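You operate a simulated robot arm through the tools that you are given. There is no shell and no other tool.

You are at the controls of a simulated robot arm. One attempt, no reset.

Task
Fill the sink to its green band and soak the dirty scoop clean.
Fine: drain knob to hold first, tap off before the soak; put the scoop back where it was and let the water out. Where these are worked on the way, their far stop is far enough and under half their travel is too little: drain knob.
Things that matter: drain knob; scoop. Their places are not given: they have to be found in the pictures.

It is judged by the outcome, as a careful person would: the job done as asked, and still so three seconds after it is handed in. It fails if anything else is knocked over, pushed out of place, dropped, spilled or broken.

Robot
A 7-joint arm with a three-finger gripper, fixed in place. Base frame: the origin is on the floor under the middle of its stand, x ahead of it, y to its left, z up; the work surface is at about z = 0.6. Units: m, rad, N and s.
It reaches about 1.342 m from its shoulder. Its first joint turns from -2.897 to 2.897 rad. Payload 2.69 kg.
Tool frame: the origin (TCP) lies between the finger pads and is the grasp point; the fingertips stand 0.03 m ahead of it; z points along the fingers, y is the line along which they close. The gripper opens to 0.128 m; its body begins 0.117 m behind the TCP.
Orientation is that of the tool frame in the base frame, as a unit quaternion [x, y, z, w]. With the fingers straight down and closing along the base's y, the tool's x points along the base's -x, its y along +y and its z along -z.

Tools
- The arm moves only by the tool move_arm. Its argument "plan" is a list of rows, each an object (a shift or turn left out is 0, a gripper value left out holds the last) with "slide": the shift along the tool's x, y, z in m, a list of three; "dr": the turn, a rotation vector about the tool's x, y, z in rad, a list of three; "gripper": the finger opening in m, from 0 to 0.128. In form: [{"slide": [tx, ty, tz], "dr": [wx, wy, wz], "gripper": gripper}, ...]. A call has 1 to 20 rows; each row is the pose to reach, as a shift and turn from the pose commanded when the call began, along the tool's axes at that moment. A row lasts 0.2 s, in which the tool goes at most 0.05 m and 0.15 rad; a call with a longer step from one row to the next is refused whole, and so is a gripper value outside its range. Where a pose cannot be reached the arm comes as near as it can. A force on the tool above 90 N (or 10 N above the force at the start of the call, whichever is more), or a blocked arm, ends the call early, and 0.2 s more pass. Each finger travels about 0.127 m/s and halts on what it meets, pressing with about 36 N; the grip force reading is that of the motor and also rises with nothing between the fingers. The clock runs only during rows and for 0.2 s after the last one: add rows that repeat a pose to give the fingers time. It gives the time, the measured TCP pose, the force on the tool (base axes), the opening and the grip force at its end, in the units of the frame above (readings bear some noise), with the torque about the TCP (base axes, N m) and any sound that the robot's microphone picked up, and new pictures: "views" is both (left out), scene, wrist or none.
- Cameras (640 x 400 px; columns grow to the right, rows downward): "scene" is fixed at [0.0493, 0.4983, 1.5041]; the picture's right is [-0.29, -0.96, 0.00], its down [-0.55, 0.17, -0.82] and it looks along [0.79, -0.24, -0.57] (base axes); focal length 344 px, centre (320, 200). "wrist" rides on the gripper at [0.058, 0.054, -0.131] in the tool frame; the picture's right is [-0.68, 0.74, 0.00], its down [-0.62, -0.56, -0.55] and it looks along [-0.40, -0.37, 0.84] (tool axes); focal length 234 px, centre (320, 200).
- raise_lower(by): moves the trunk up (or, below 0, down) by that many m; the arm rides with it, the base frame stays. It gives what a move gives, with no picture.
- point_at(camera, pixels): for up to 12 pixels [column, row] of the newest picture of that camera ("zoom" is the newest enlarged one), the place [x, y, z] in the base frame of the surface seen there, good to about 0.002 m. It takes no simulated time.
- close_up(camera, box): a new picture of the part [left, top, right, bottom] of that camera's present view, enlarged. It takes no simulated time.
- hand_in(): hands the job in; it is judged then, once.

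Leave the gripper open and the arm clear of the work at the hand-in unless told otherwise.

The tools are called after "Request:" as name(argument=value, ...) on one line, values as JSON. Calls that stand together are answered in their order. move_arm: Moves the arm, as the interface text tells. Its arguments: {"type":"object","properties":{"plan":{"type":"array","items":{"type":"object","properties":{"slide":{"type":"array","items":{"type":"number"}},"dr":{"type":"array","items":{"type":"number"}},"gripper":{"type":"number"}}}},"views":{"type":"string","enum":["both","scene","wrist","none"]}},"required":["plan"]} The other tools are called the same way: raise_lower (by) moves the trunk up or down; point_at (camera, pixels) gives the place of the surface under pixels of a picture; close_up (camera, box) takes an enlarged picture of a part of a camera's view; hand_in () hands the job in.

At the start:

```text
time: 0.0
tool_pos: [0.7793, 0.138, 1.1412]
tool_rot: [0.0, 1.0, 0.0, 0.0]
contact_force: [-0.3, -0.7, -0.5]
wrist_torque: [-0.01, 0.01, -0.03]
finger_gap: 0.128
finger_force: 0.1
trunk travel left (down, up): [-0.15, 0.2]
```

scene: 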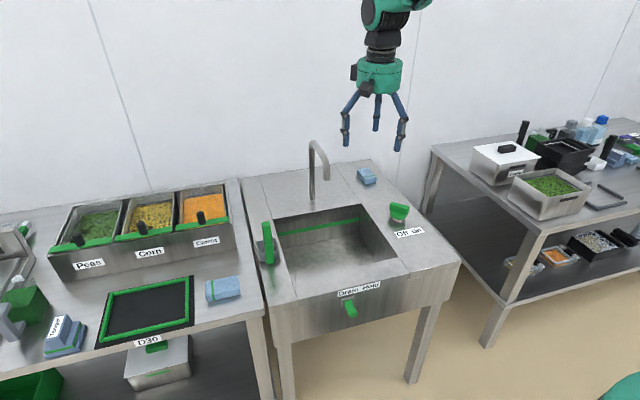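
wrist: 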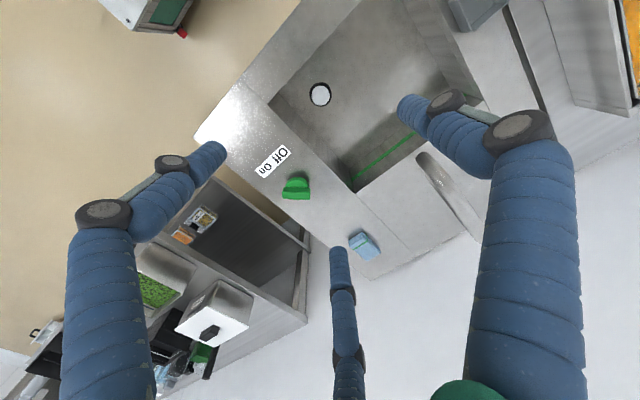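

I see a sink in the middle, a tap, a green "Off on" knob at about (398,212), a "Drain Hold" label with a green knob at (350,308), and a green thing at the sink's left rim at (268,243). I'll enlarge these parts to find the scoop and read the labels.

Request:
close_up(camera="scene", box=[230, 180, 330, 300])

Request:
close_up(camera="scene", box=[300, 260, 400, 340])

Request:
close_up(camera="scene", box=[350, 180, 450, 260])

Request:
close_up(camera="scene", box=[0, 170, 260, 400])

```text
3.33 times, centred on (280, 240) of scene
```

zoom: 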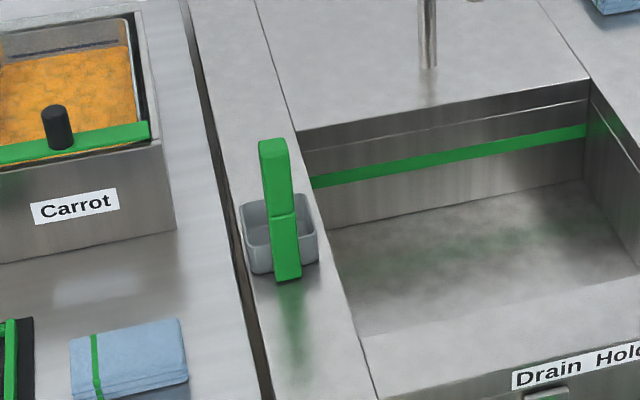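

```text
5.00 times, centred on (350, 300) of scene
```

zoom: 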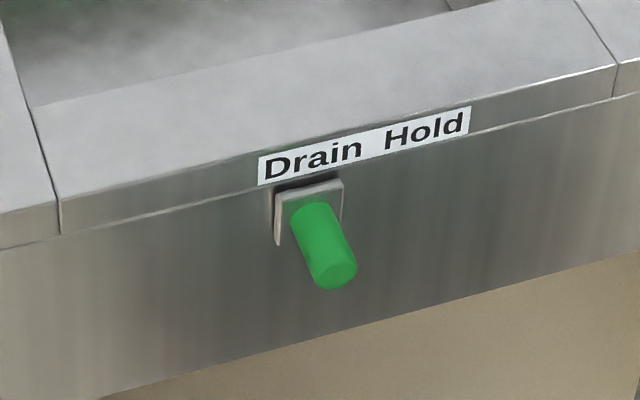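

```text
5.00 times, centred on (400, 220) of scene
```

zoom: 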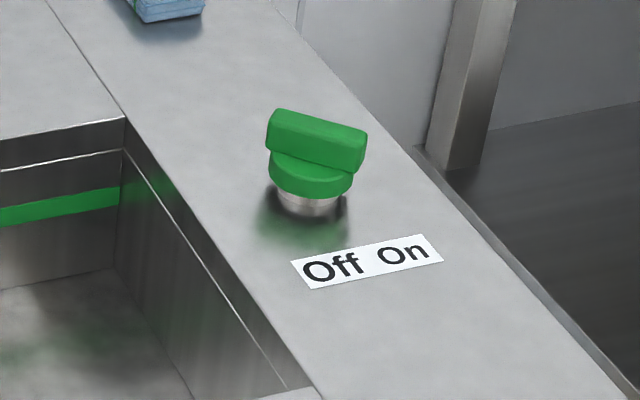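

```text
1.74 times, centred on (130, 285) of scene
```

zoom: 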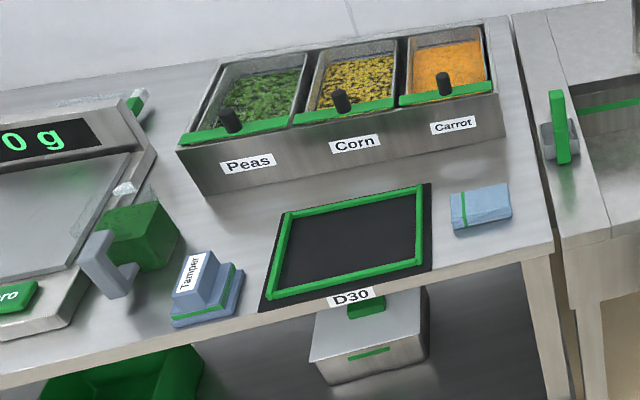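

The scoop is the grey cup with the upright green handle on the sink's left rim; the drain knob is a green peg sticking out of the front face below "Drain". Now I measure points of them in the scene picture.

Request:
point_at(camera="scene", pixels=[[266, 223], [269, 244], [272, 260], [260, 253], [276, 253], [348, 303], [352, 314], [349, 297], [362, 290], [340, 293], [330, 282], [380, 275]])

Request:
point_at(camera="scene", pixels=[[393, 205], [405, 209], [398, 215], [408, 232], [275, 214], [357, 204], [290, 284], [398, 258], [320, 250], [365, 240], [315, 145], [330, 150]])

Request:
close_up(camera="scene", box=[255, 215, 285, 270])

Request:
close_up(camera="wrist", box=[230, 40, 480, 280])

```text
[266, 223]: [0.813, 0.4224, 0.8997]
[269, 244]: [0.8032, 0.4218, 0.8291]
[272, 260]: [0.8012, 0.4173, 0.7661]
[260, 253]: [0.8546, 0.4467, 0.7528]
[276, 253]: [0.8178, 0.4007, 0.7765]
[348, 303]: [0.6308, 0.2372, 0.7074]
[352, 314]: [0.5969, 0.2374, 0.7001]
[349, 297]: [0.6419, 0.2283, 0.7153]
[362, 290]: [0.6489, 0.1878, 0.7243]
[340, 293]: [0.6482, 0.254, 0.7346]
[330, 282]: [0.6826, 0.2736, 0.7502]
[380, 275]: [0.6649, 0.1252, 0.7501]
```

```text
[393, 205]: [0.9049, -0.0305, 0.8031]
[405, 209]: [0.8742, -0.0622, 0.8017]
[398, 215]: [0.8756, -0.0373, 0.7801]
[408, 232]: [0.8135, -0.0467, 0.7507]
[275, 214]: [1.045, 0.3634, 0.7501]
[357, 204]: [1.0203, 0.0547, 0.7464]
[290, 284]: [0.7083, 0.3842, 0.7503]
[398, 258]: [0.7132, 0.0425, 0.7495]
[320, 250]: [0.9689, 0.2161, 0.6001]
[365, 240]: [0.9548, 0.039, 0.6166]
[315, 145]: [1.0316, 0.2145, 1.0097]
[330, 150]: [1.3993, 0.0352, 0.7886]
```

```text
7.27 times, centred on (270, 242) of scene
```

zoom: 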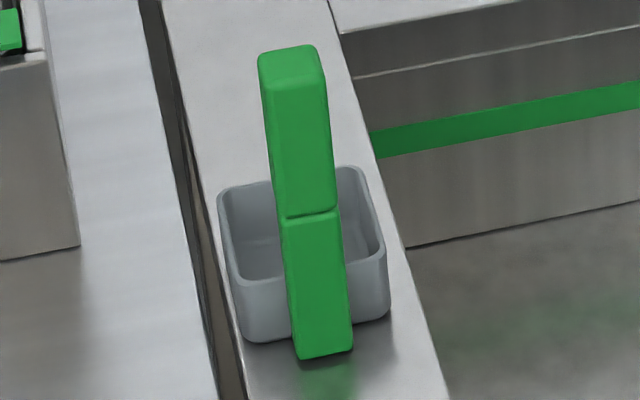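

```text
1.67 times, centred on (355, 160) of wrist
```

zoom: 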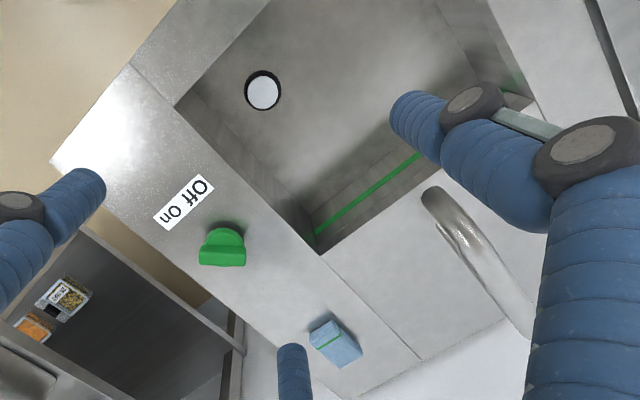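

The scoop's handle is upright on the near side of a square cup. I measure the handle and cup more finely, plus the fingertips, green band, and drain.

Request:
close_up(camera="scene", box=[255, 215, 285, 270])

Request:
point_at(camera="scene", pixels=[[346, 140], [347, 128], [376, 127], [400, 145], [402, 130], [310, 226], [345, 220], [300, 222], [317, 165], [327, 165], [327, 178], [312, 190]])

Request:
point_at(camera="wrist", pixels=[[300, 180], [296, 195], [310, 185], [285, 187], [320, 95], [425, 165], [455, 205], [375, 175], [364, 250], [282, 155], [262, 172]])

```text
7.27 times, centred on (270, 242) of scene
```

zoom: 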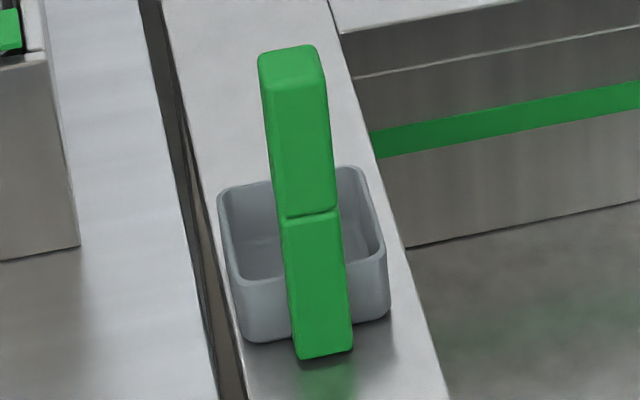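

```text
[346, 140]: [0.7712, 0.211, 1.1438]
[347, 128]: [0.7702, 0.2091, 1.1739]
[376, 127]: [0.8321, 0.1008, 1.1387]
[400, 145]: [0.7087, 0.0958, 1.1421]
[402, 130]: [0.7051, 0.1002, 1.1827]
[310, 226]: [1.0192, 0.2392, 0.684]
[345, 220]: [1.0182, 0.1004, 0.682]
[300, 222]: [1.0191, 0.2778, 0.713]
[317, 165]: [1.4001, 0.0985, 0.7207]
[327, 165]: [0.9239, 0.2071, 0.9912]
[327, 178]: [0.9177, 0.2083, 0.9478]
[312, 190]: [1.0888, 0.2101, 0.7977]
```

```text
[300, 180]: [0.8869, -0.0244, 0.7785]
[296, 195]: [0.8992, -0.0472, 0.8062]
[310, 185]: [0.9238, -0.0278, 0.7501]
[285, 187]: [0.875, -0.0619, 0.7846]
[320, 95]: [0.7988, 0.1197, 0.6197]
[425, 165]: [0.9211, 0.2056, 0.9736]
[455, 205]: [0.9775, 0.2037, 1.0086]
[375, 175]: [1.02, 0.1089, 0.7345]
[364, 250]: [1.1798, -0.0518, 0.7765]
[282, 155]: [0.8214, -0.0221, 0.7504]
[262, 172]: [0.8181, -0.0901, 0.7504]
```

The fingers are a symmetric three-finger set: one at +y, two at −y. I measure scoop edges from the newest zoom picture.

Request:
point_at(camera="zoom", pixels=[[265, 60], [320, 55], [292, 80], [275, 200], [330, 195], [290, 230], [340, 225], [300, 345], [345, 340], [225, 200], [380, 240], [250, 330]])

Request:
point_at(camera="zoom", pixels=[[220, 193], [350, 170], [262, 278], [383, 255], [385, 310], [248, 342], [260, 240], [355, 215], [500, 105], [500, 140], [375, 130], [375, 155]])

```text
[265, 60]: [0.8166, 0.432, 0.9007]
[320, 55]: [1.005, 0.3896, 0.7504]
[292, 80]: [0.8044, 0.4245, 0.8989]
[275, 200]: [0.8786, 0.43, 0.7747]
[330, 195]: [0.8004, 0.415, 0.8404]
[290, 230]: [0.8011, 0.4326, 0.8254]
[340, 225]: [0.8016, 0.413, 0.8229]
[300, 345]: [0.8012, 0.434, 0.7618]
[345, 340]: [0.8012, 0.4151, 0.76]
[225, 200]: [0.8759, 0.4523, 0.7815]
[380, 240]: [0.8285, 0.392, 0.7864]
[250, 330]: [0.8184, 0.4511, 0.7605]
```

```text
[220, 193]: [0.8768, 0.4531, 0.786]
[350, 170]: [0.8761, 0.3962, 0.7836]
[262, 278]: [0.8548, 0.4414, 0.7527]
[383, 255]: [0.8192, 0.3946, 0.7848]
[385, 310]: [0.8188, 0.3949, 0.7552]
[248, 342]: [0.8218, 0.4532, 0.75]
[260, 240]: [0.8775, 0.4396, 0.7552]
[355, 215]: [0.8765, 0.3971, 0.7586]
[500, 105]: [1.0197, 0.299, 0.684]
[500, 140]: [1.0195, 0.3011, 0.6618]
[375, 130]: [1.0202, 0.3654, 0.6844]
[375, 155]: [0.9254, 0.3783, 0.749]
```

The scoop stands at cup centre about (0.848, 0.423), handle about (0.81, 0.4235) up to z 0.90. The drain peg is at y≈0.237, x 0.597–0.645, z≈0.695, under "Drain"; "Hold" is at y≈0.155, so it should slide toward −y. I close the fingers and go to a point up and to the left of the peg.

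Request:
move_arm(plan=[{"slide": [0.025, 0.025, 0.02], "gripper": 0.0}, {"slide": [0.05, 0.05, 0.04], "gripper": 0.0}, {"slide": [0.075, 0.075, 0.06], "gripper": 0.0}, {"slide": [0.1, 0.1, 0.08], "gripper": 0.0}, {"slide": [0.125, 0.125, 0.1], "gripper": 0.0}, {"slide": [0.15, 0.15, 0.12], "gripper": 0.0}, {"slide": [0.167, 0.167, 0.14], "gripper": 0.0}, {"slide": [0.167, 0.167, 0.18], "gripper": 0.0}, {"slide": [0.167, 0.167, 0.2], "gripper": 0.0}, {"slide": [0.167, 0.167, 0.2], "gripper": 0.0}])

```text
time: 2.2
tool_pos: [0.6113, 0.308, 0.9401]
tool_rot: [0.0, 1.0, 0.001, 0.0]
contact_force: [0.2, 0.2, 0.9]
wrist_torque: [0.02, 0.0, -0.01]
finger_gap: 0.0023
finger_force: 31.1
trunk travel left (down, up): [-0.15, 0.2]
```

scene: 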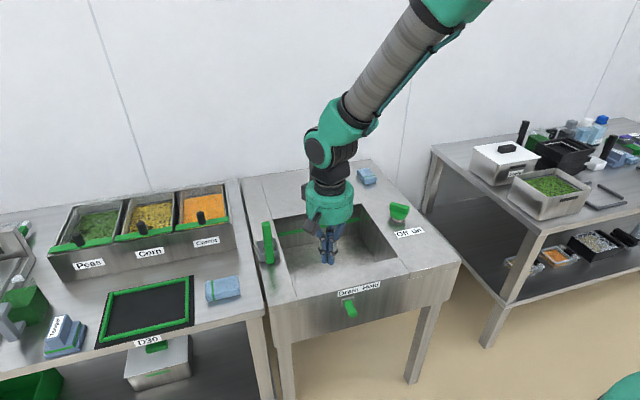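
wrist: 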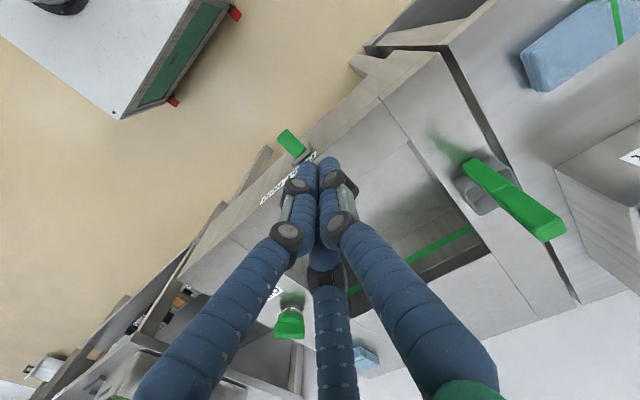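

The fingers are bunched. I measure the bundle's width and the peg in the new pictures.

Request:
close_up(camera="wrist", box=[240, 110, 400, 210])

Request:
point_at(camera="wrist", pixels=[[308, 172], [328, 165], [335, 178], [297, 190], [348, 190], [286, 133], [292, 145], [301, 150], [300, 158], [285, 142], [296, 140], [326, 160]])

Request:
close_up(camera="scene", box=[280, 190, 400, 330])

```text
4.00 times, centred on (320, 160) of wrist
```

zoom: 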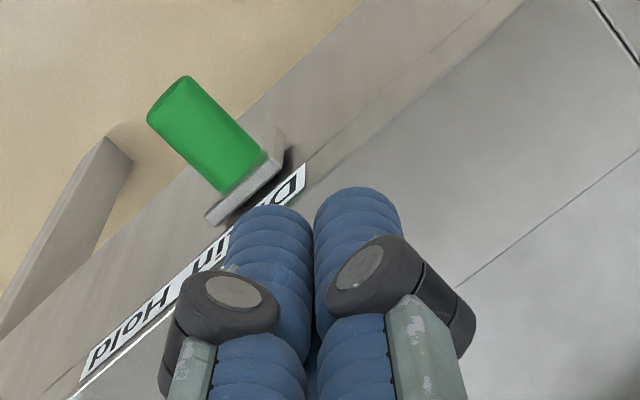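

```text
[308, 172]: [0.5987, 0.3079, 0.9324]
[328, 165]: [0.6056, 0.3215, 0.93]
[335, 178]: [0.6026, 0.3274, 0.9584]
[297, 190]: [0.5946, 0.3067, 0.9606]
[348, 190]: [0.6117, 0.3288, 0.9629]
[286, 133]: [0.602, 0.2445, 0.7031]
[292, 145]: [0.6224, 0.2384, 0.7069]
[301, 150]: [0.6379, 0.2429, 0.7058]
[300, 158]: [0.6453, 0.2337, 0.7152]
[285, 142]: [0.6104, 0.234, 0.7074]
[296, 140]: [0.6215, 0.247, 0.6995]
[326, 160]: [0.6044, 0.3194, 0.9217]
```

```text
2.86 times, centred on (340, 260) of scene
```

zoom: 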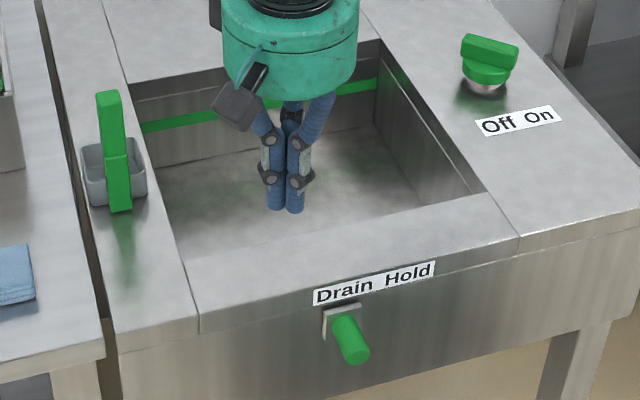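

The peg is at y≈0.2385 with its top at z 0.707. The bundle is about 0.027 in radius. I go down at (0.598, 0.308) to z 0.70, left of the peg and in front of the sink's face.

Request:
move_arm(plan=[{"slide": [0.013, 0.0, 0.03]}, {"slide": [0.013, 0.0, 0.07]}, {"slide": [0.013, 0.0, 0.11]}, {"slide": [0.013, 0.0, 0.15]}, {"slide": [0.013, 0.0, 0.19]}, {"slide": [0.013, 0.0, 0.22]}, {"slide": [0.013, 0.0, 0.24]}, {"slide": [0.013, 0.0, 0.24]}])

```text
time: 4.0
tool_pos: [0.5985, 0.3071, 0.7018]
tool_rot: [0.001, 1.0, 0.0, 0.0]
contact_force: [0.5, 0.4, -0.8]
wrist_torque: [0.0, 0.03, 0.0]
finger_gap: 0.0021
finger_force: 32.0
trunk travel left (down, up): [-0.15, 0.2]
```

scene: 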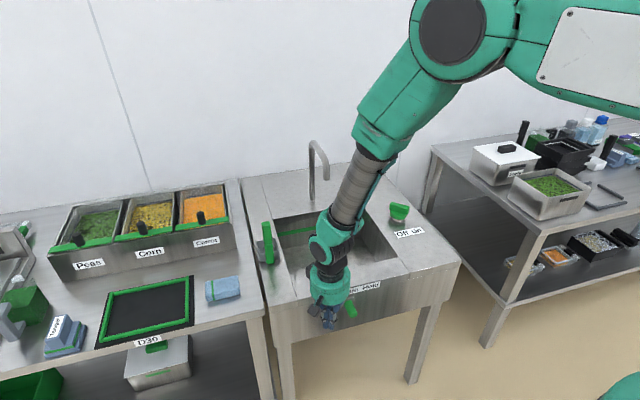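
wrist: 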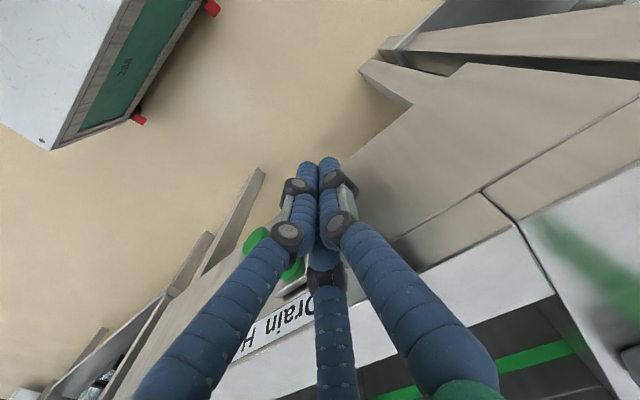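

The bundle is left of the peg with no contact. I push toward −y in small rows, first to about 5 cm of travel.

Request:
move_arm(plan=[{"slide": [0, -0.015, 0]}, {"slide": [0, -0.025, 0]}, {"slide": [0, -0.033, 0]}, {"slide": [0, -0.041, 0]}, {"slide": [0, -0.049, 0]}, {"slide": [0, -0.057, 0]}])

```text
time: 5.4
tool_pos: [0.5989, 0.2468, 0.7014]
tool_rot: [0.0, 1.0, 0.0, -0.001]
contact_force: [0.2, -0.2, -0.8]
wrist_torque: [0.0, -0.01, -0.02]
finger_gap: 0.0024
finger_force: 31.8
trunk travel left (down, up): [-0.15, 0.2]
```

scene: 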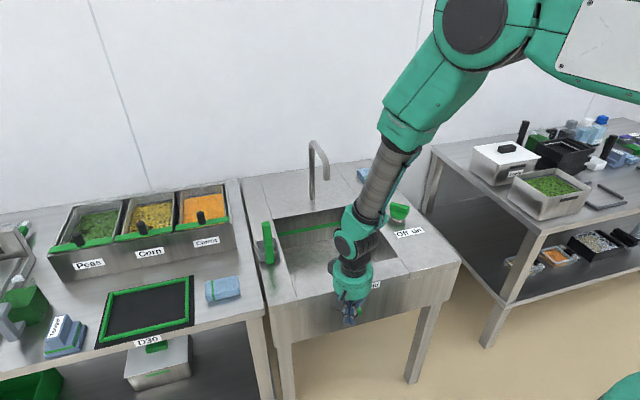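
wrist: 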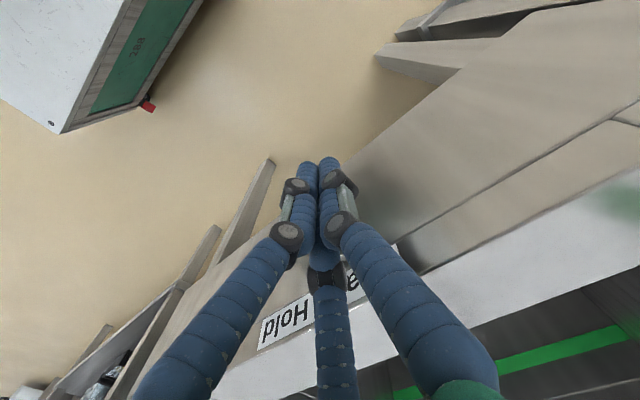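

The forces are low and I can't see the peg; it may be hidden behind the fingers. I enlarge both pictures.

Request:
close_up(camera="scene", box=[300, 250, 400, 340])

Request:
close_up(camera="wrist", box=[200, 140, 420, 360])

```text
4.44 times, centred on (350, 295) of scene
```

zoom: 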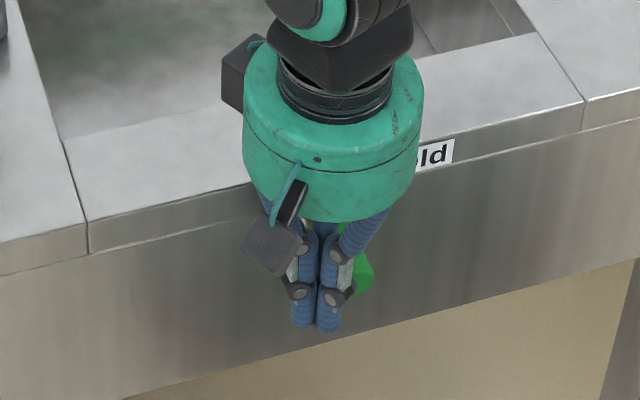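

```text
1.82 times, centred on (310, 250) of wrist
```

zoom: 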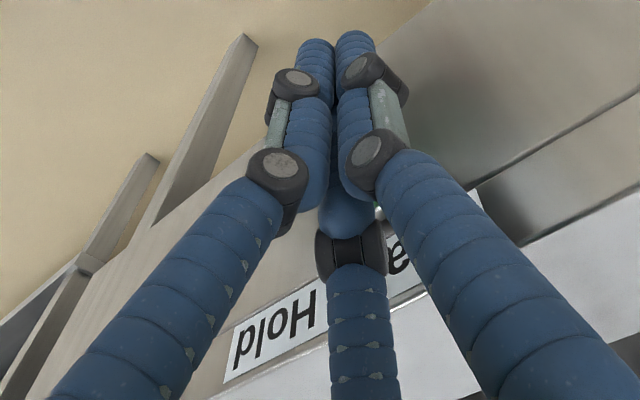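

The peg's green end shows to the right of the fingers at about (360,311) in the scene. I measure it.

Request:
point_at(camera="scene", pixels=[[360, 311], [361, 313], [359, 315]])

```text
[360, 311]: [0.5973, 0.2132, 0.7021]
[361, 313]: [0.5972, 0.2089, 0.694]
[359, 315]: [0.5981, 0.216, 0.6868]
```

The peg slides: now at y≈0.213, with very little resistance. I keep pushing toward "Hold" in small rows until the stop.

Request:
move_arm(plan=[{"slide": [0, -0.008, 0]}, {"slide": [0, -0.016, 0]}, {"slide": [0, -0.024, 0]}, {"slide": [0, -0.032, 0]}, {"slide": [0, -0.04, 0]}, {"slide": [0, -0.046, 0]}])

Request:
close_up(camera="scene", box=[310, 250, 410, 340])

```text
time: 6.8
tool_pos: [0.5966, 0.2013, 0.7004]
tool_rot: [0.0, 1.0, 0.0, 0.0]
contact_force: [-0.5, -0.6, -0.7]
wrist_torque: [-0.01, -0.06, 0.0]
finger_gap: 0.0021
finger_force: 31.6
trunk travel left (down, up): [-0.15, 0.2]
```

scene: 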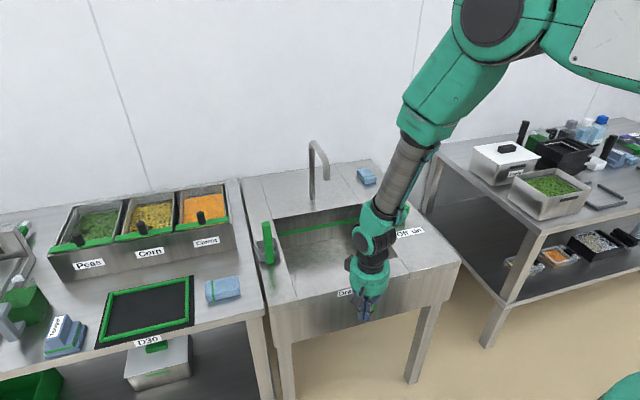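
wrist: 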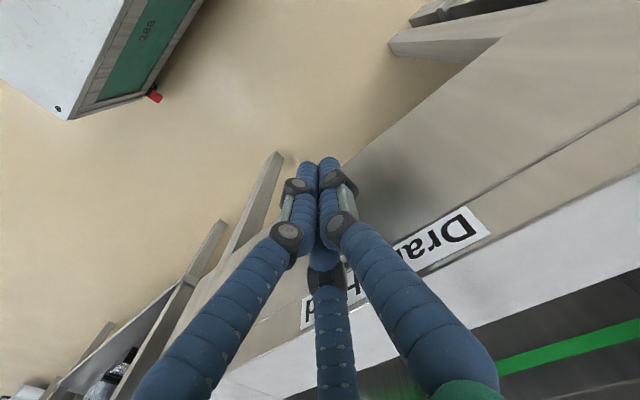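

```text
4.44 times, centred on (360, 295) of scene
```

zoom: 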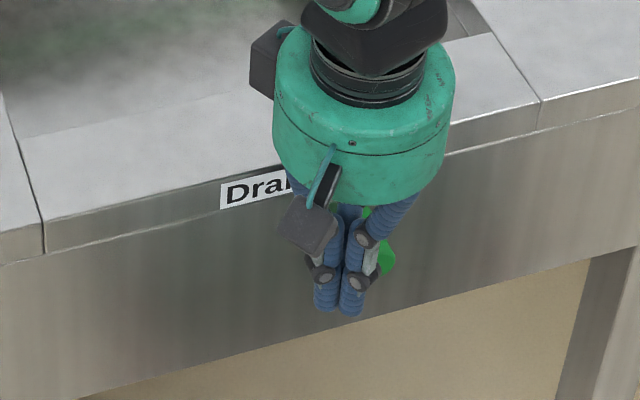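

The peg has moved about 7 cm with no stop felt yet. I continue in smaller rows.

Request:
move_arm(plan=[{"slide": [0, -0.005, 0]}, {"slide": [0, -0.01, 0]}, {"slide": [0, -0.015, 0]}, {"slide": [0, -0.02, 0]}])

Request:
close_up(camera="scene", box=[310, 250, 410, 340])

```text
time: 7.8
tool_pos: [0.5969, 0.1912, 0.7005]
tool_rot: [-0.004, 1.0, 0.0, 0.001]
contact_force: [-3.1, 22.8, -6.0]
wrist_torque: [0.2, 0.21, 0.11]
finger_gap: 0.0021
finger_force: 31.5
trunk travel left (down, up): [-0.15, 0.2]
stopped in row 4: the force on the tool passed its limit at 103 N (the readings are from after the stop); the commanded pose is now the measured one
```

scene: 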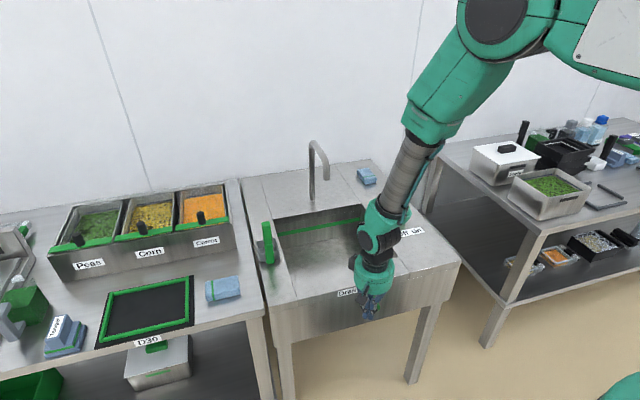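
wrist: 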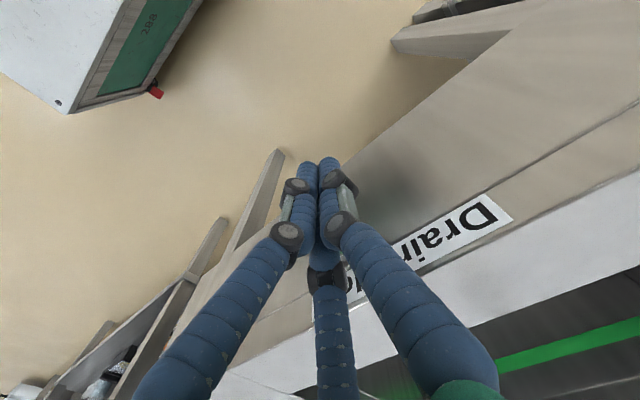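

```text
4.44 times, centred on (360, 295) of scene
```

zoom: 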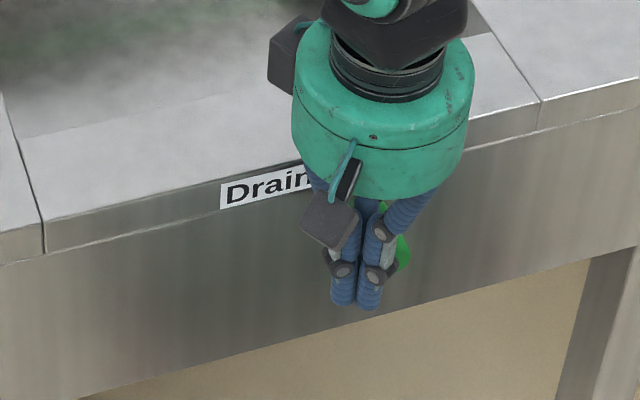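

The stop is reached (103 N, peg at y≈0.16 under "Hold"). I back off to +y and rise clear.

Request:
move_arm(plan=[{"slide": [0, 0.01, 0]}, {"slide": [0, 0.03, 0]}, {"slide": [0.005, 0.04, -0.03]}, {"slide": [0.005, 0.04, -0.07]}, {"slide": [0.005, 0.04, -0.11]}, {"slide": [0.0, 0.04, -0.15]}, {"slide": [0.0, 0.04, -0.2]}, {"slide": [0.0, 0.04, -0.25]}, {"slide": [0.0, 0.04, -0.3]}, {"slide": [0.0, 0.04, -0.3]}])

Request:
close_up(camera="scene", box=[310, 250, 410, 340])

Request:
close_up(camera="wrist", box=[200, 100, 440, 340])

```text
time: 10.0
tool_pos: [0.595, 0.2285, 1.0029]
tool_rot: [-0.002, 1.0, 0.001, 0.001]
contact_force: [-1.0, -0.1, 1.4]
wrist_torque: [0.05, -0.03, 0.01]
finger_gap: 0.0021
finger_force: 31.8
trunk travel left (down, up): [-0.15, 0.2]
```

scene: 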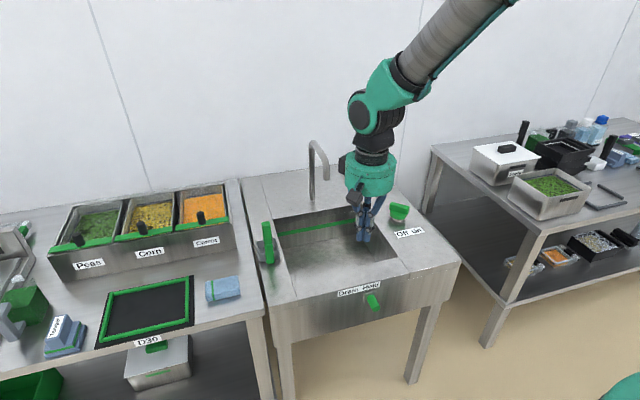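
wrist: 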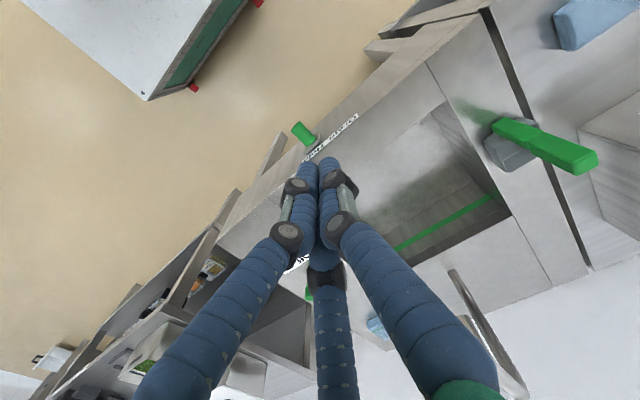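

```text
4.44 times, centred on (360, 295) of scene
```

zoom: 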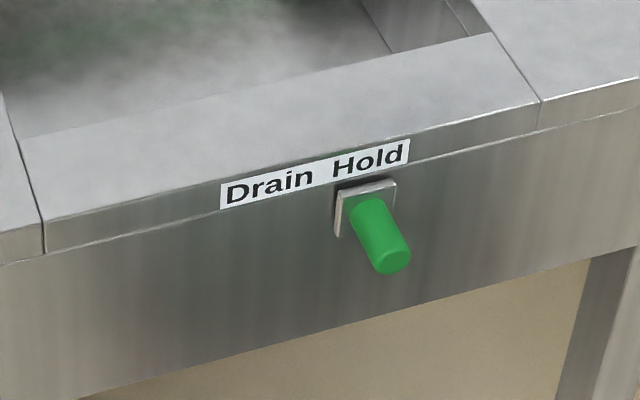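

```text
1.67 times, centred on (320, 220) of wrist
```

zoom: 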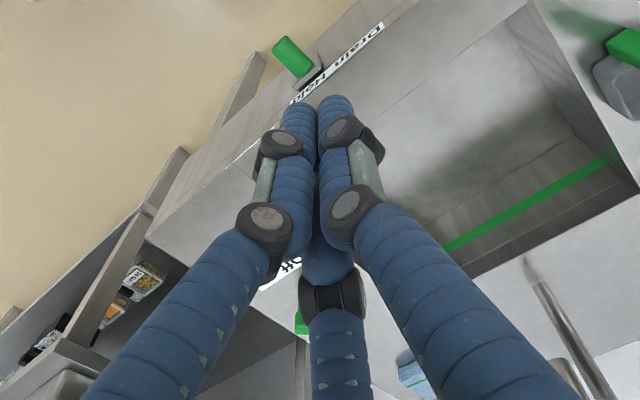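

The drain knob now sits under "Hold". Next I open the gripper and go to (0.806, 0.03, 0.97) to see the tap knob up close.

Request:
move_arm(plan=[{"slide": [-0.03, -0.028, 0.005], "gripper": 0.128}, {"slide": [-0.06, -0.057, 0.01], "gripper": 0.128}, {"slide": [-0.09, -0.085, 0.015], "gripper": 0.128}, {"slide": [-0.12, -0.113, 0.02], "gripper": 0.128}, {"slide": [-0.15, -0.142, 0.025], "gripper": 0.128}, {"slide": [-0.18, -0.17, 0.03], "gripper": 0.128}, {"slide": [-0.211, -0.198, 0.033], "gripper": 0.128}, {"slide": [-0.211, -0.198, 0.033], "gripper": 0.128}])

Request:
close_up(camera="wrist", box=[240, 120, 400, 280])

```text
time: 11.8
tool_pos: [0.8097, 0.0307, 0.9677]
tool_rot: [-0.003, 1.0, 0.0, 0.001]
contact_force: [0.9, -0.9, 0.3]
wrist_torque: [0.03, 0.02, -0.03]
finger_gap: 0.1281
finger_force: 0.2
trunk travel left (down, up): [-0.15, 0.2]
```

scene: 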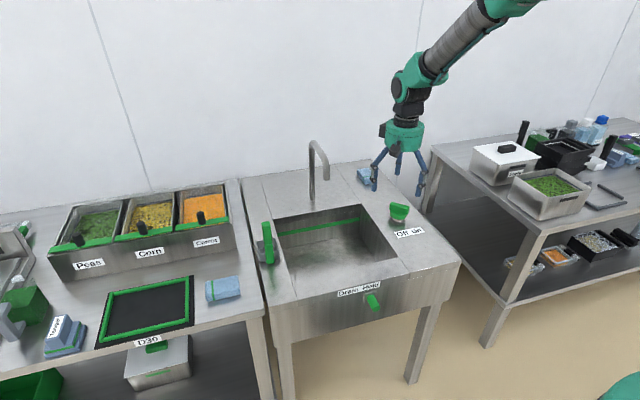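
wrist: 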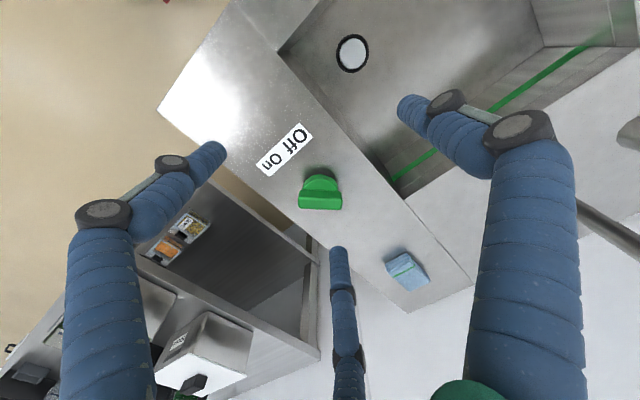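

```text
2.50 times, centred on (320, 200) of wrist
```

zoom: 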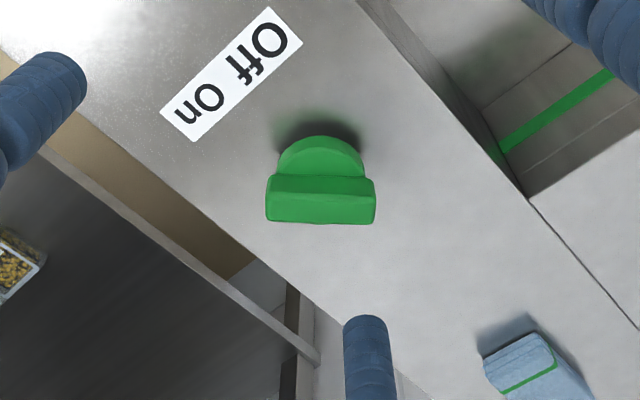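

The knob is a disc with a bar on top, running along the picture's horizontal (base diagonal +x+y). I measure it.

Request:
point_at(camera="zoom", pixels=[[276, 183], [366, 183], [320, 186], [275, 215], [368, 215], [320, 208], [290, 160], [350, 160], [320, 142], [320, 196], [230, 75], [230, 240]])

Request:
close_up(camera="wrist", box=[290, 160, 350, 220])

Request:
close_up(camera="scene", box=[380, 190, 430, 240])

```text
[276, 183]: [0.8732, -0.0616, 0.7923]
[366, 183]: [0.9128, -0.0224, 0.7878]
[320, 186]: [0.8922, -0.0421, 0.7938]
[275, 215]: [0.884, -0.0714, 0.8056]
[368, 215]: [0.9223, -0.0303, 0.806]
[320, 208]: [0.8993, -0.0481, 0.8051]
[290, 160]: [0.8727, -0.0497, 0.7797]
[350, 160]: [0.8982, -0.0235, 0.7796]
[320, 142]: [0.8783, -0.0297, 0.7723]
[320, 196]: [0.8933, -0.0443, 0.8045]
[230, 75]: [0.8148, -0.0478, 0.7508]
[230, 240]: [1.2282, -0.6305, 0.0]
```

```text
6.67 times, centred on (320, 190) of wrist
```

zoom: 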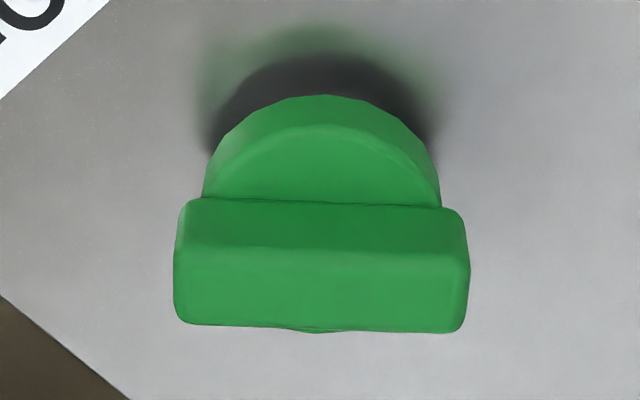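

```text
8.00 times, centred on (405, 215) of scene
```

zoom: 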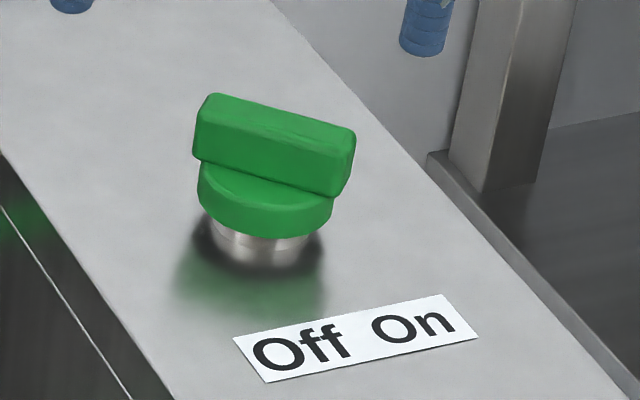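

The bar is exactly along the 45° diagonal; the knob axis is at about (0.898, −0.047), bar top z 0.806, disc top z ≈0.786. Before touching it I measure the green band's edges so I know the target level.

Request:
close_up(camera="scene", box=[290, 205, 370, 255])

```text
8.00 times, centred on (330, 230) of scene
```

zoom: 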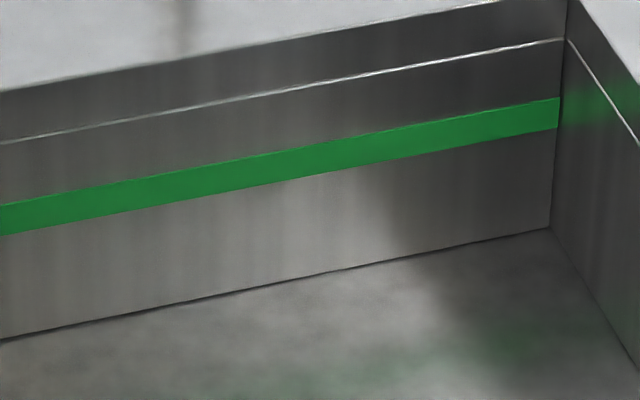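

Request:
point_at(camera="zoom", pixels=[[300, 149], [300, 153], [300, 164], [300, 173], [300, 178], [300, 83], [300, 40], [300, 270], [500, 112], [500, 138], [100, 187], [100, 214]])

```text
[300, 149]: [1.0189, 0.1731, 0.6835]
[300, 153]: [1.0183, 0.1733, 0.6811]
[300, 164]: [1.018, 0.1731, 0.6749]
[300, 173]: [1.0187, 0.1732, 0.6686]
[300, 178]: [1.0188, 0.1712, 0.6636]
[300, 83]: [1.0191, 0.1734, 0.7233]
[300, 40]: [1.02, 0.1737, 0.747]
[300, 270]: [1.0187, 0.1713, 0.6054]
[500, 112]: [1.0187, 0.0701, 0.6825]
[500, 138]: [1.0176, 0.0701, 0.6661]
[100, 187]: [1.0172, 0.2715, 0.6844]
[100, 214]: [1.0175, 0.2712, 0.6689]
```

The band spans z ≈0.665–0.685, so I aim for about 0.675. Now I go above the tap knob and turn the tool 45° so that the closing line is across the bar.

Request:
move_arm(plan=[{"slide": [-0.015, -0.013, 0.01], "dr": [0, 0, -0.131]}, {"slide": [-0.03, -0.026, 0.02], "dr": [0, 0, -0.262]}, {"slide": [-0.045, -0.039, 0.03], "dr": [0, 0, -0.393]}, {"slide": [-0.06, -0.052, 0.04], "dr": [0, 0, -0.524]}, {"slide": [-0.075, -0.065, 0.05], "dr": [0, 0, -0.655]}, {"slide": [-0.088, -0.0777, 0.07], "dr": [0, 0, -0.785]}, {"slide": [-0.088, -0.0777, 0.095], "dr": [0, 0, -0.785]}, {"slide": [-0.088, -0.0777, 0.095], "dr": [0, 0, -0.785]}])

Request:
close_up(camera="wrist", box=[220, 80, 420, 280])

Request:
close_up(camera="scene", box=[350, 140, 450, 240])

```text
time: 13.6
tool_pos: [0.8981, -0.0424, 0.872]
tool_rot: [-0.385, 0.923, 0.0, 0.001]
contact_force: [0.6, -0.8, -0.2]
wrist_torque: [0.0, 0.01, -0.04]
finger_gap: 0.128
finger_force: 0.0
trunk travel left (down, up): [-0.15, 0.2]
```

scene: 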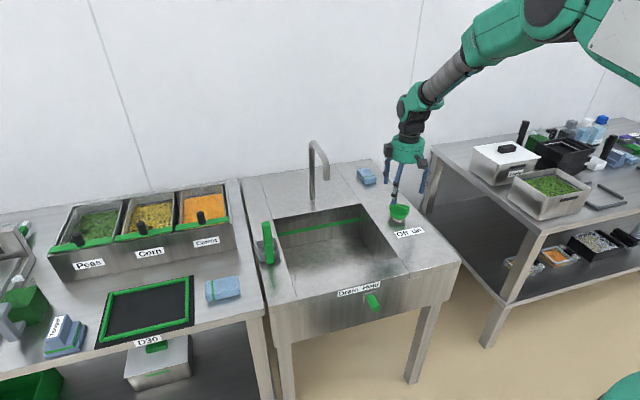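
wrist: 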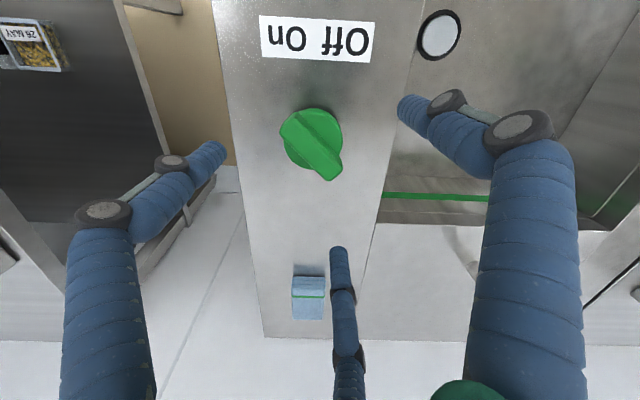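

```text
2.00 times, centred on (320, 180) of wrist
```

zoom: 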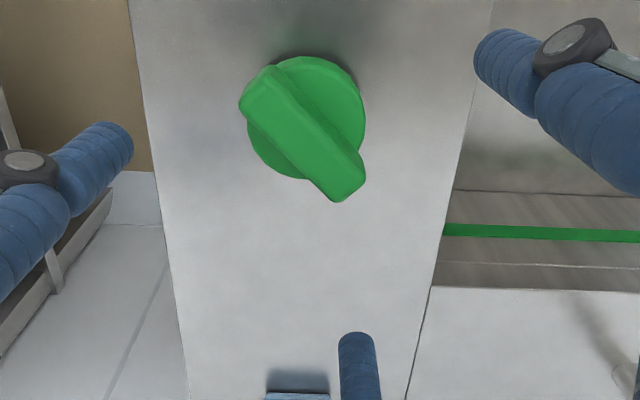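

```text
4.00 times, centred on (400, 190) of scene
```

zoom: 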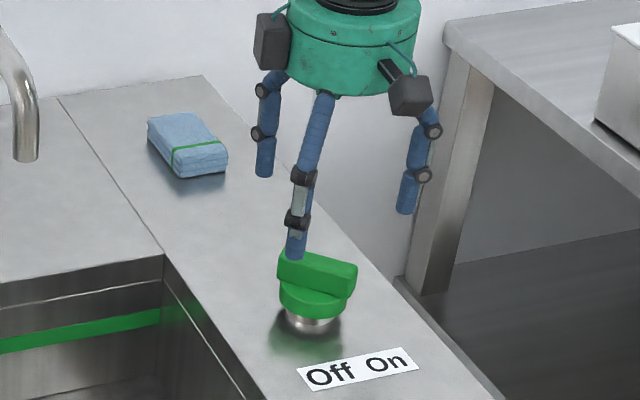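

The tool's closing line is across the bar now. I measure the bar's top centre again from this closer wrist view.

Request:
close_up(camera="wrist", box=[270, 100, 360, 190])

```text
4.44 times, centred on (315, 145) of wrist
```

zoom: 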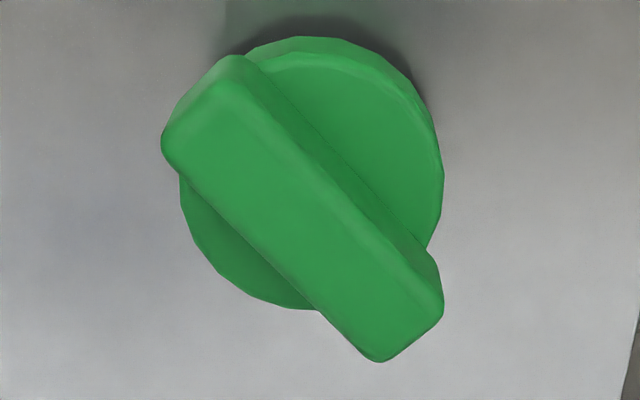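

Request:
point_at(camera="zoom", pixels=[[205, 85], [172, 140], [422, 305], [380, 350], [300, 215], [320, 165], [265, 245], [420, 150], [200, 240], [300, 55], [290, 300], [240, 70]])

```text
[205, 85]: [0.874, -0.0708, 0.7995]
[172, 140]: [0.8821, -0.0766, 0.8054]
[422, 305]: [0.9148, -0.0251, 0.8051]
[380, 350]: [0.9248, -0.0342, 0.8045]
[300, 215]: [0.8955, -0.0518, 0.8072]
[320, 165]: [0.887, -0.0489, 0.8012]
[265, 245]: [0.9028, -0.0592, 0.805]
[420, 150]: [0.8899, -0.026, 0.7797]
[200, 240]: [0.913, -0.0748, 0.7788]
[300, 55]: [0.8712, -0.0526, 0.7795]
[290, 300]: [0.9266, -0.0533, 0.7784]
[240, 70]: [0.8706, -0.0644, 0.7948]
```

The knob axis is at about (0.899, −0.0505), disc top z 0.78. I descend to TCP z 0.817 centred on the axis, then close.

Request:
move_arm(plan=[{"slide": [0.0047, -0.0061, 0.015]}, {"slide": [0.0047, -0.0061, 0.035]}, {"slide": [0.0047, -0.0061, 0.055]}, {"slide": [0.0047, -0.0061, 0.055], "gripper": 0.08}, {"slide": [0.0047, -0.0061, 0.055], "gripper": 0.05}])

Request:
close_up(camera="scene", box=[360, 160, 450, 240])

Request:
close_up(camera="wrist", box=[240, 100, 420, 260])

```text
time: 14.8
tool_pos: [0.8993, -0.0532, 0.8185]
tool_rot: [-0.385, 0.923, 0.001, 0.001]
contact_force: [3.5, -2.8, 0.1]
wrist_torque: [-0.03, -0.08, -0.04]
finger_gap: 0.0519
finger_force: 1.3
trunk travel left (down, up): [-0.15, 0.2]
```

scene: 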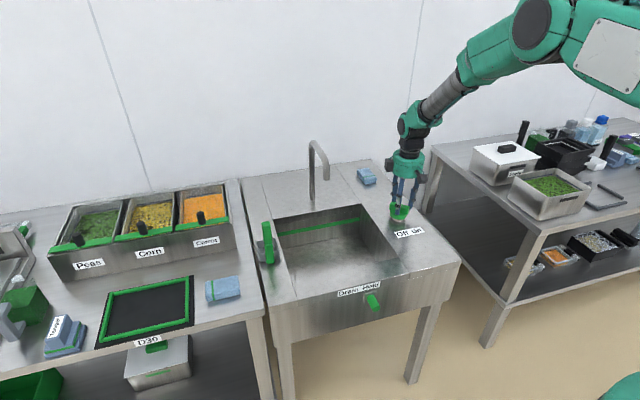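
wrist: 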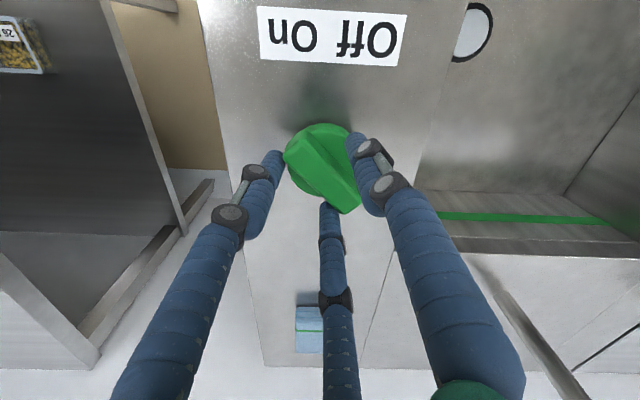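

```text
5.00 times, centred on (405, 200) of scene
```

zoom: 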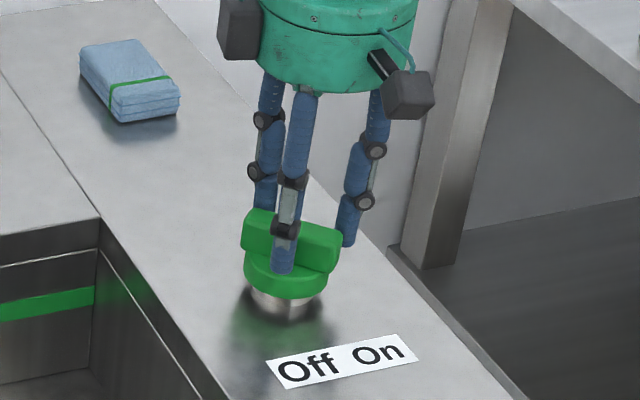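

```text
2.50 times, centred on (330, 180) of wrist
```

zoom: 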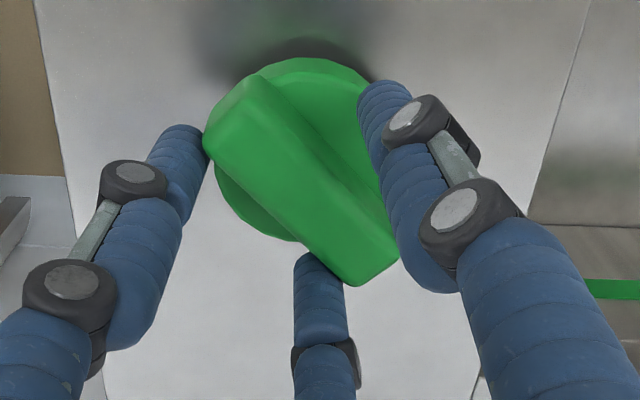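

The fingers straddle the bar: one on the near-left side, two near the ends on the other side. I close to grip.

Request:
move_arm(plan=[{"slide": [0, 0.001, 0], "gripper": 0.03}, {"slide": [0, 0.001, 0], "gripper": 0.01}, {"slide": [0, 0.001, 0], "gripper": 0.0}])

Request:
close_up(camera="wrist", box=[240, 100, 420, 260])

Request:
close_up(camera="scene", box=[360, 160, 450, 240])

```text
time: 15.6
tool_pos: [0.9037, -0.055, 0.8204]
tool_rot: [-0.385, 0.923, -0.001, 0.004]
contact_force: [49.3, -32.9, 0.2]
wrist_torque: [-0.95, -0.8, -0.49]
finger_gap: 0.0338
finger_force: 45.1
trunk travel left (down, up): [-0.15, 0.2]
```

scene: 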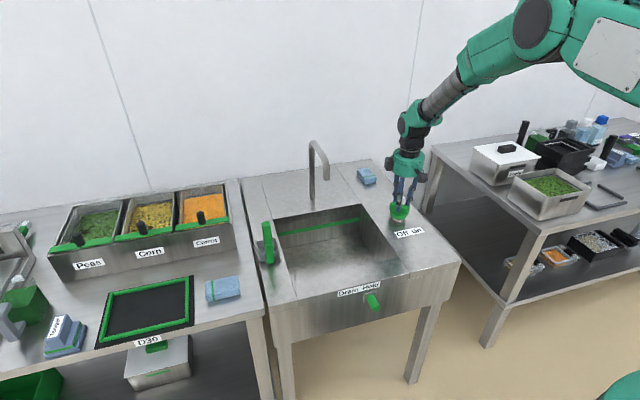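
wrist: 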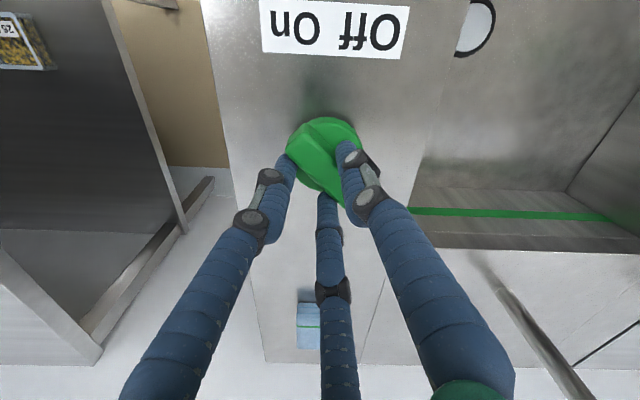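

```text
2.50 times, centred on (330, 180) of wrist
```

zoom: 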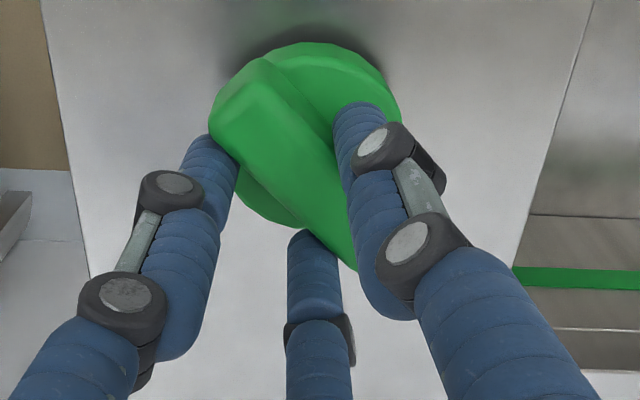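

```text
5.00 times, centred on (405, 200) of scene
```

zoom: 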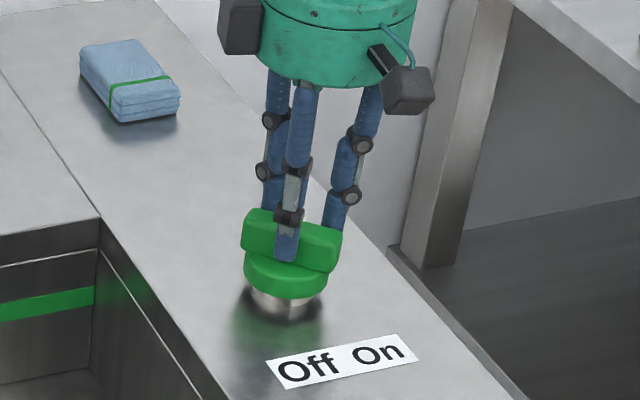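

The tool is being pushed 59 N along its −y: the two-finger side presses alone because the fingers are coupled. I shift the tool about 6 mm along −y so the single finger also meets the bar.

Request:
move_arm(plan=[{"slide": [0, -0.003, 0], "gripper": 0.0}, {"slide": [0, -0.006, 0], "gripper": 0.0}, {"slide": [0, -0.007, 0], "gripper": 0.0}])

Request:
close_up(camera="wrist", box=[240, 100, 420, 260])

```text
time: 16.4
tool_pos: [0.9041, -0.055, 0.8209]
tool_rot: [-0.385, 0.923, 0.0, 0.001]
contact_force: [30.1, 16.7, 28.2]
wrist_torque: [1.05, -0.98, -0.73]
finger_gap: 0.0335
finger_force: 45.3
trunk travel left (down, up): [-0.15, 0.2]
```

scene: 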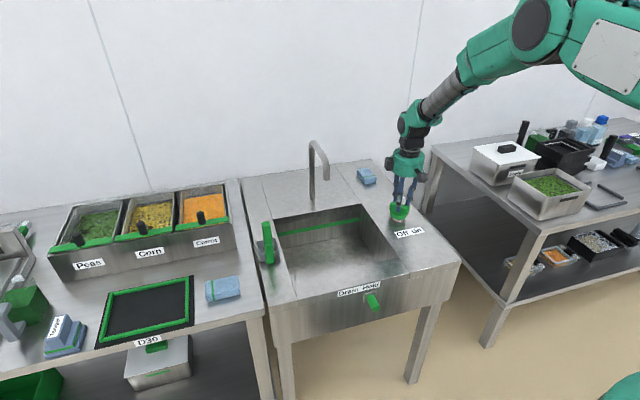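
wrist: 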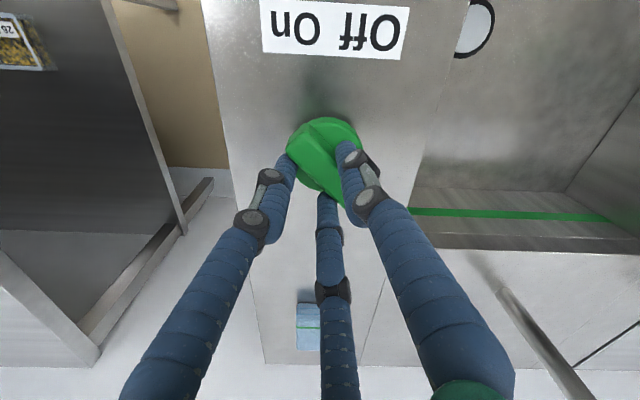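

```text
2.50 times, centred on (330, 180) of wrist
```

zoom: 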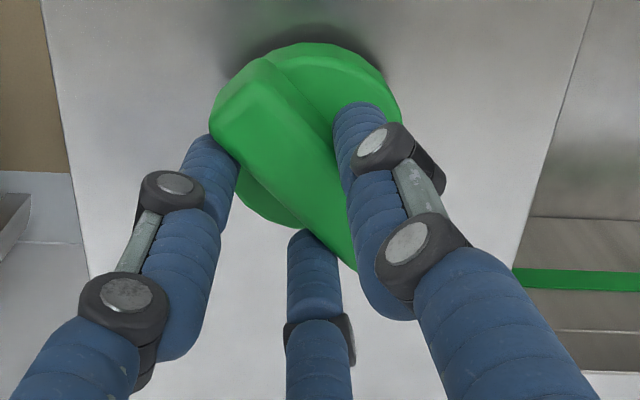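

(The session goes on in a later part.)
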